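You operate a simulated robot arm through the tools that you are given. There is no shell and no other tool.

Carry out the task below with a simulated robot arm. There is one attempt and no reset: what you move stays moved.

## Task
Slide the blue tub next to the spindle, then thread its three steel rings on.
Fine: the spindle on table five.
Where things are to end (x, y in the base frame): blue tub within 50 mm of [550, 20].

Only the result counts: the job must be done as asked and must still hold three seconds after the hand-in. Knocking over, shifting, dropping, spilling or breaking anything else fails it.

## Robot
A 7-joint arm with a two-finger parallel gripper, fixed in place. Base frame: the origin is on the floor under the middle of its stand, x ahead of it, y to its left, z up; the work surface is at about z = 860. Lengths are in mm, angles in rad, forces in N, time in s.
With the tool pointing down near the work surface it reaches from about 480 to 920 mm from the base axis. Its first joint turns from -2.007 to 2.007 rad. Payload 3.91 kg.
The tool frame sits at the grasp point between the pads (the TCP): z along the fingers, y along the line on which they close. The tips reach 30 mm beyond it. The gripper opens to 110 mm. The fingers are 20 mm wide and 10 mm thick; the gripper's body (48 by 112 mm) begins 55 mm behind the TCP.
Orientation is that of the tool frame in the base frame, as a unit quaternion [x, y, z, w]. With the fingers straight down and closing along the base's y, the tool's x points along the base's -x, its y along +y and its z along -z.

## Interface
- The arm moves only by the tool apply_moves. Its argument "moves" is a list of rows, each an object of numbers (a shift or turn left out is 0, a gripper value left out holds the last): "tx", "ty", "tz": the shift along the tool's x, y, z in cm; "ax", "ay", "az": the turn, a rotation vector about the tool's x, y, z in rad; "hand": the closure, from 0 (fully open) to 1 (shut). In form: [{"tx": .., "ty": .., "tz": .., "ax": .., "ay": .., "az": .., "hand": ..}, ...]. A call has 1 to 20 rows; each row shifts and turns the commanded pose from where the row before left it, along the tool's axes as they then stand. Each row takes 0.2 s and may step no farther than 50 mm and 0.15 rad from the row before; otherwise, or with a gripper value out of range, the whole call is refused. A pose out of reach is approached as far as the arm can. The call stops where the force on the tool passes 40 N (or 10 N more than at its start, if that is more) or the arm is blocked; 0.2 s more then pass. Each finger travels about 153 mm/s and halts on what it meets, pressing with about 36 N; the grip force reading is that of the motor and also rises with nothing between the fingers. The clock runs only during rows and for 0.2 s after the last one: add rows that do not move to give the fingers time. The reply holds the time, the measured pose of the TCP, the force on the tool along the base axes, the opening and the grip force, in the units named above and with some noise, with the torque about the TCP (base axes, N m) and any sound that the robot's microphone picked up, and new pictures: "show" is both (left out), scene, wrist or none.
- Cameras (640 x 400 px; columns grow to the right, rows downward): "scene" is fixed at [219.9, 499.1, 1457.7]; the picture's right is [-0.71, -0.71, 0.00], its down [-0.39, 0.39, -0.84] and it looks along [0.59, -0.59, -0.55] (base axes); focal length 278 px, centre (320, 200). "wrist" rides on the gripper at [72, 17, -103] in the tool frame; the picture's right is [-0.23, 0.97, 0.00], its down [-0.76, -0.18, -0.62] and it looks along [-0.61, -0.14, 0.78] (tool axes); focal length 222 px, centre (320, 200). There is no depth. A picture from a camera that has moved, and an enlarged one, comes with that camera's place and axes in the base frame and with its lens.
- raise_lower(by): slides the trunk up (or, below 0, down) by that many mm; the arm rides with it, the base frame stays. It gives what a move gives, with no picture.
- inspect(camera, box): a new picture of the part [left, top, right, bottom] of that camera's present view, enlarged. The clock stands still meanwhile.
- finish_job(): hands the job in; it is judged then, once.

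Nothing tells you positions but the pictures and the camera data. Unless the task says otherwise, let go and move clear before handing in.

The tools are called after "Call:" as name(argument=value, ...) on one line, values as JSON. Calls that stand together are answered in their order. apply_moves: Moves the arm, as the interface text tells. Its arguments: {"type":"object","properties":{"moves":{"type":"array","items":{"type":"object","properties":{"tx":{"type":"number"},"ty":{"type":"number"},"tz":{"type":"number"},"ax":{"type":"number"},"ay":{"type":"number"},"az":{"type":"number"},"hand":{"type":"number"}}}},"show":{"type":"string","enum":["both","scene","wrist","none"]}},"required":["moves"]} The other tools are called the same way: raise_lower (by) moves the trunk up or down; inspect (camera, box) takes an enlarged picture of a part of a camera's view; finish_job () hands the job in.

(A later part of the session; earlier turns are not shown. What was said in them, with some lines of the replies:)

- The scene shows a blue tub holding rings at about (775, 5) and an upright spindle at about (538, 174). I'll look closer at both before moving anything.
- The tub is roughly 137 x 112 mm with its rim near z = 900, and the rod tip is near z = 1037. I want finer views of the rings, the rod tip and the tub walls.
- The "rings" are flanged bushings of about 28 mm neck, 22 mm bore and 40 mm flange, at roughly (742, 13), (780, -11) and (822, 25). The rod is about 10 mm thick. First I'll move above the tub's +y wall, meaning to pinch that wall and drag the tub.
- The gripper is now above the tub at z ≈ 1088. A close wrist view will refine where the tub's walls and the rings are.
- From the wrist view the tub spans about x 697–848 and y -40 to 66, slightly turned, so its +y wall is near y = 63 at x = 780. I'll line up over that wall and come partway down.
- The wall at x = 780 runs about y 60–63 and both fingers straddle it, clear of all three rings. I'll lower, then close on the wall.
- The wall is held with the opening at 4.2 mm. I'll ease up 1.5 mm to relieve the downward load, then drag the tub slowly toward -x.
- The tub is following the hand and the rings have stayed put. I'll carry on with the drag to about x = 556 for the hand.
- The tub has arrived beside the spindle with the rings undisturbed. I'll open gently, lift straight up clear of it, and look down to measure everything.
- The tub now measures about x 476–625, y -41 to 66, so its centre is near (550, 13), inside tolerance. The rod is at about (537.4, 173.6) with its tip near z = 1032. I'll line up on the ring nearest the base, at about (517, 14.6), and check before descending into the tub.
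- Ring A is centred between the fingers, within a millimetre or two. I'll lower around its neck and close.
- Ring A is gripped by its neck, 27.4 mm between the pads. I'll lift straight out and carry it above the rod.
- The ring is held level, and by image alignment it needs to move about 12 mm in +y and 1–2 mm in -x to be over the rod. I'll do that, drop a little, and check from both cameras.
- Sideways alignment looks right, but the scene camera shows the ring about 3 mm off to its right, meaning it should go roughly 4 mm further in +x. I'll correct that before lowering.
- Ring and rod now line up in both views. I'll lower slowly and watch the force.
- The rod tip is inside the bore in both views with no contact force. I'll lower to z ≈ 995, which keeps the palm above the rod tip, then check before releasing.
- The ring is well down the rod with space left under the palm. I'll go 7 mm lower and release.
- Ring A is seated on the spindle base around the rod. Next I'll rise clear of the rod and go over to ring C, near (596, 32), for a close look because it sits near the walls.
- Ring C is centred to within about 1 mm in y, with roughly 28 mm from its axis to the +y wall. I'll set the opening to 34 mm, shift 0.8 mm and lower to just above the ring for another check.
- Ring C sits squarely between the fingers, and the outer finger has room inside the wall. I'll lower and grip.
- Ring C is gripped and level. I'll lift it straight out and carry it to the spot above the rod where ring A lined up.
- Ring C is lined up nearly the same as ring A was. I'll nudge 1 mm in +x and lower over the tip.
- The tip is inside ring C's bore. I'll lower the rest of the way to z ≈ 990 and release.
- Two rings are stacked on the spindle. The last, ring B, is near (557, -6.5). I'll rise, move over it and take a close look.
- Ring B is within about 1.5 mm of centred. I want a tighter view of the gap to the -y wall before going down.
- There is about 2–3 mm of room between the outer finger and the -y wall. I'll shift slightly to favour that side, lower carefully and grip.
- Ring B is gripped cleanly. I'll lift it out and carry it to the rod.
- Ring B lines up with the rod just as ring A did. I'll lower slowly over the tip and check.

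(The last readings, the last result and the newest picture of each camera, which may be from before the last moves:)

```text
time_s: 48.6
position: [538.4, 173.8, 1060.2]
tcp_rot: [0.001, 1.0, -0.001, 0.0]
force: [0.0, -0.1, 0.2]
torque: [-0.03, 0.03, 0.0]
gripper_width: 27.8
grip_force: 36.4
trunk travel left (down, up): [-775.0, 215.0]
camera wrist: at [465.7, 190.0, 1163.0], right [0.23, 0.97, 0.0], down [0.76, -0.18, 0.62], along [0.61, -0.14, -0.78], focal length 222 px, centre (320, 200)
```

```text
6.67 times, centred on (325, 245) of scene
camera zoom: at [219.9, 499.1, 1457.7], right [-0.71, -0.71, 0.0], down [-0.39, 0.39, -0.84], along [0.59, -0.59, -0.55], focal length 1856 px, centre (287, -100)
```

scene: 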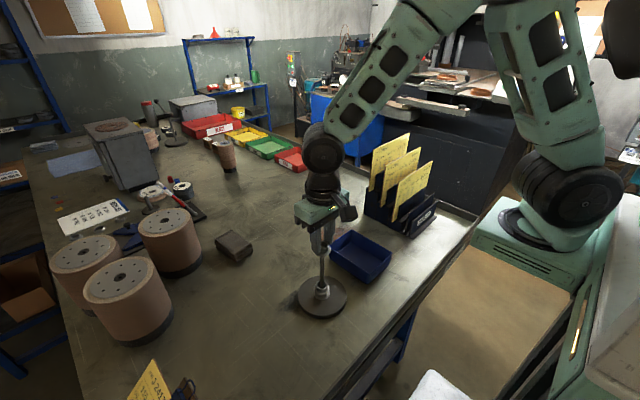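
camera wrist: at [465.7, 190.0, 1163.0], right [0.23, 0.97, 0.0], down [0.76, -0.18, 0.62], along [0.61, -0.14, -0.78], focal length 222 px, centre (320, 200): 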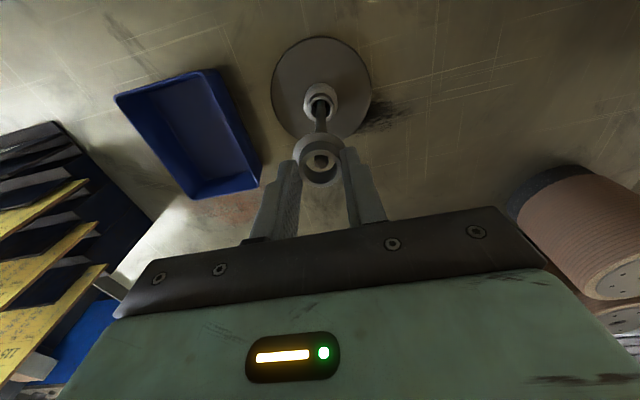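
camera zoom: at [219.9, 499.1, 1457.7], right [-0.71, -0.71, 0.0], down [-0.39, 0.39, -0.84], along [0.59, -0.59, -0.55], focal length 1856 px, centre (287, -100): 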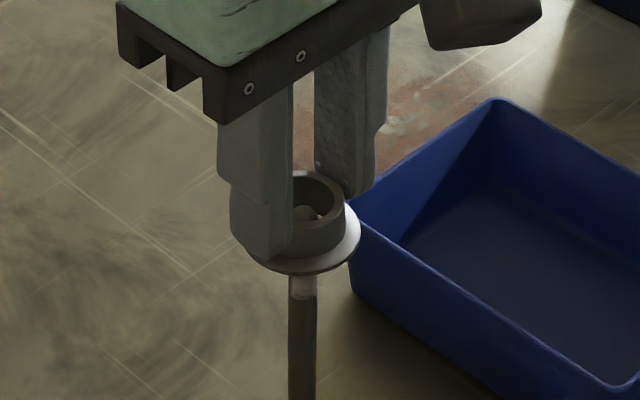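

The tip is inside ring B's bore with no contact force. I'll lower to z ≈ 990 and release.

Call:
apply_moves(moves=[{"tz": 1}, {"tz": 1}, {"tz": 1}, {"tz": 1}, {"tz": 1}, {"tz": 1}, {"tz": 1}, {}, {}, {"hand": 0.55}, {}, {}, {}])

Call:
inspect(camera="scene", box=[285, 220, 365, 320])

Call:
inspect(camera="wrist", box=[240, 60, 400, 240])

```text
time_s: 51.4
position: [539.8, 173.0, 989.9]
tcp_rot: [0.0, 1.0, 0.0, 0.0]
force: [0.4, -0.2, -0.7]
torque: [-0.02, -0.03, 0.02]
gripper_width: 49.4
grip_force: 0.0
trunk travel left (down, up): [-775.0, 215.0]
camera wrist: at [466.1, 189.8, 1093.4], right [0.23, 0.97, 0.0], down [0.76, -0.18, 0.62], along [0.61, -0.14, -0.78], focal length 222 px, centre (320, 200)
```

scene: 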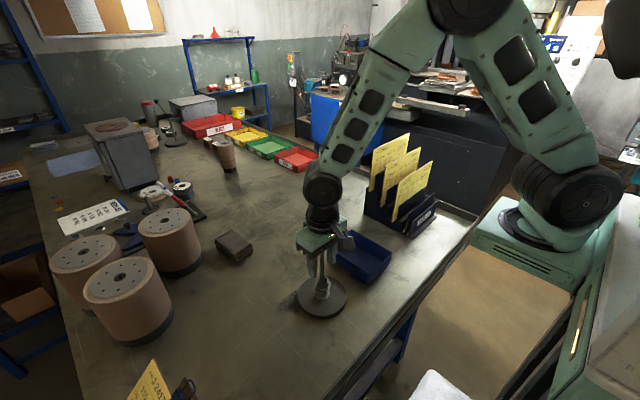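
wrist: 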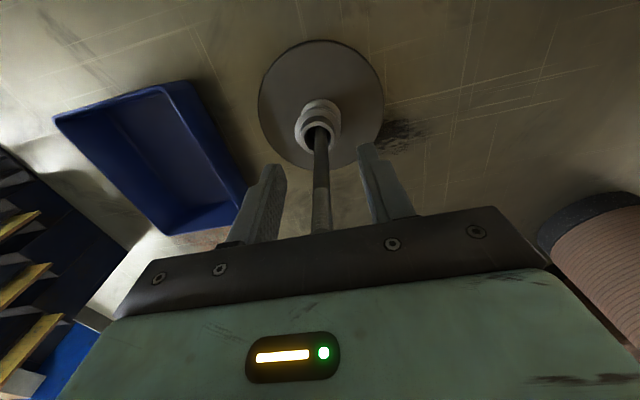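

```text
4.00 times, centred on (325, 270) of scene
camera zoom: at [219.9, 499.1, 1457.7], right [-0.71, -0.71, 0.0], down [-0.39, 0.39, -0.84], along [0.59, -0.59, -0.55], focal length 1114 px, centre (300, -80)
```

zoom: 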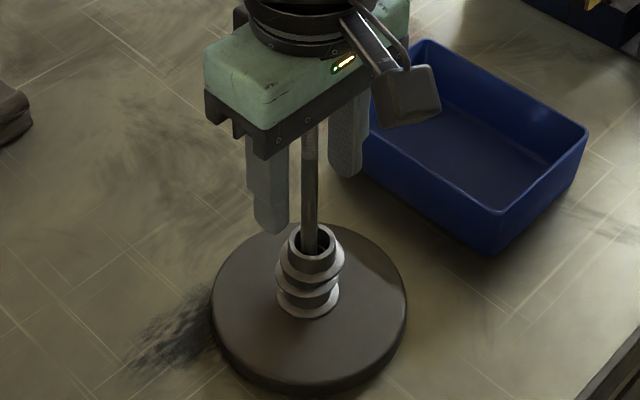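

```text
2.22 times, centred on (320, 150) of wrist
camera zoom: at [466.1, 189.8, 1093.4], right [0.23, 0.97, 0.0], down [0.76, -0.18, 0.62], along [0.61, -0.14, -0.78], focal length 494 px, centre (320, 311)
```

zoom: 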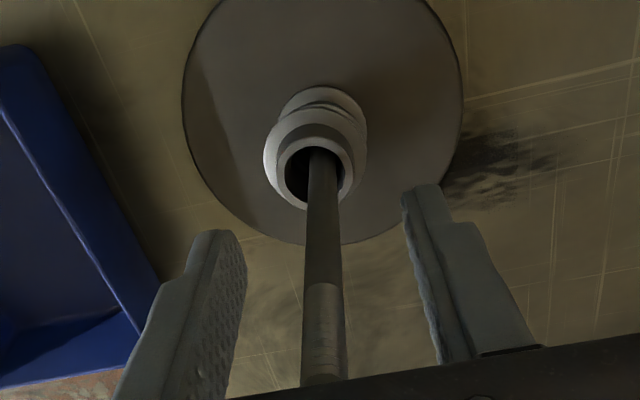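

All three rings are on the rod, with the top one sitting slightly off-centre. I'll rise straight up clear of the rod and check how the stack has settled.

Call:
apply_moves(moves=[{"tz": -2}, {"tz": -4}, {"tz": -4}, {"tz": -4}, {"tz": -4}, {"tx": 1, "ty": -4}, {"tx": 1, "ty": -4}, {}, {}, {}])

Call:
inspect(camera="scene", box=[295, 240, 355, 320])

Call:
inspect(camera="wrist", box=[120, 0, 480, 200])

Call:
inspect(camera="scene", box=[240, 180, 400, 330])

```text
time_s: 53.6
position: [519.2, 95.4, 1172.0]
tcp_rot: [0.0, 1.0, -0.001, 0.0]
force: [-0.2, 0.7, 0.1]
torque: [-0.01, 0.0, 0.0]
gripper_width: 49.5
grip_force: 0.0
trunk travel left (down, up): [-775.0, 215.0]
camera wrist: at [445.7, 111.1, 1273.4], right [0.23, 0.97, 0.0], down [0.76, -0.18, 0.62], along [0.61, -0.14, -0.78], focal length 222 px, centre (320, 200)
```

scene: 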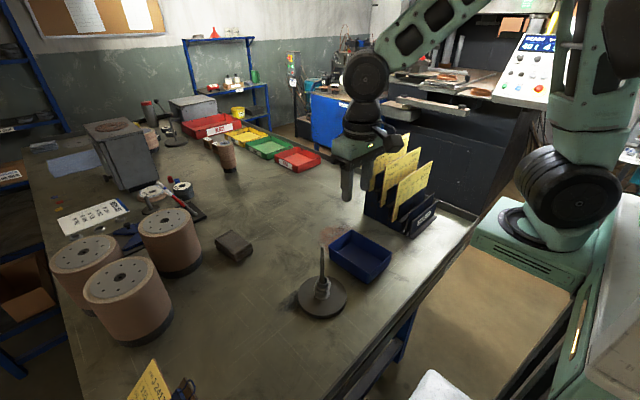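
wrist: 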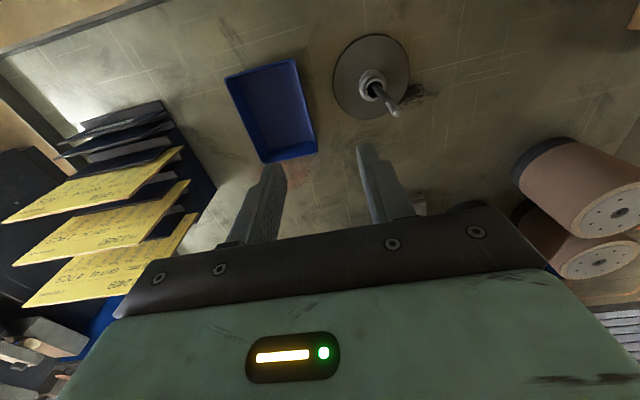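

```text
5.00 times, centred on (325, 280) of scene
camera zoom: at [219.9, 499.1, 1457.7], right [-0.71, -0.71, 0.0], down [-0.39, 0.39, -0.84], along [0.59, -0.59, -0.55], focal length 1392 px, centre (295, -200)
```

zoom: 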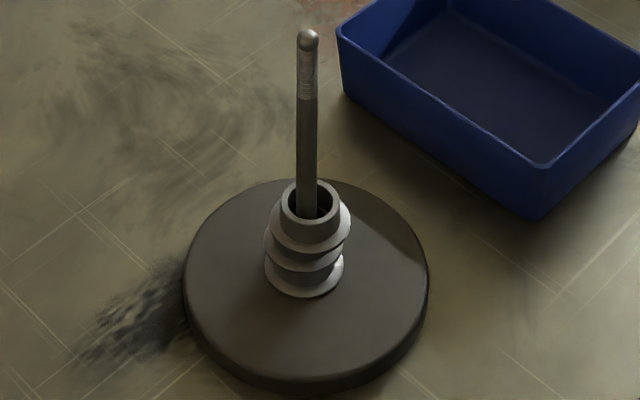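

```text
1.78 times, centred on (300, 100) of wrist
camera zoom: at [445.7, 111.1, 1273.4], right [0.23, 0.97, 0.0], down [0.76, -0.18, 0.62], along [0.61, -0.14, -0.78], focal length 395 px, centre (356, 378)
```

zoom: 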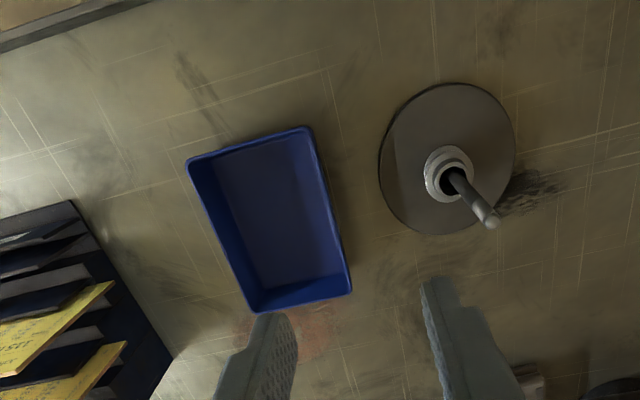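

```text
2.67 times, centred on (320, 255) of scene
camera zoom: at [219.9, 499.1, 1457.7], right [-0.71, -0.71, 0.0], down [-0.39, 0.39, -0.84], along [0.59, -0.59, -0.55], focal length 742 px, centre (320, 53)
```

zoom: 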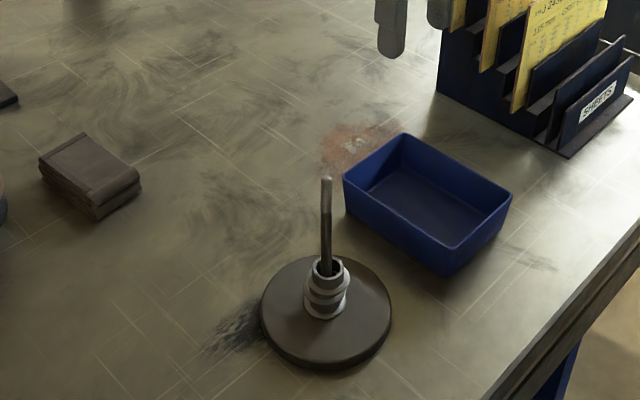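

The three rings are stacked on the upright spindle, which hasn't moved. The empty tub is centred near (552, 13), within the 50 mm allowed, and nothing else on the table looks disturbed. The hand is open and well clear, so I'm handing in.

Call:
finish_job()

```text
The job is handed in.
```

The blue tub is now beside the spindle, and all three steel rings are threaded onto the rod. I've handed the job in, but no result has come back yet.

- **Tub:** its centre is at about (552, 13) by the wrist camera, roughly 7 mm from the target of [550, 20].
- **Rings:** they are stacked around the rod, resting on the spindle's base. I lowered each one partway and let it slide down the last 75 mm or less. The top ring sits slightly off-centre.
- **Everything else:** the spindle is where it started, and nothing else in view looked moved. The gripper is open and well above the table.

I took "the spindle on table five" to be the upright rod on the round base at about (537, 174). I saw no table number in the pictures to confirm that.
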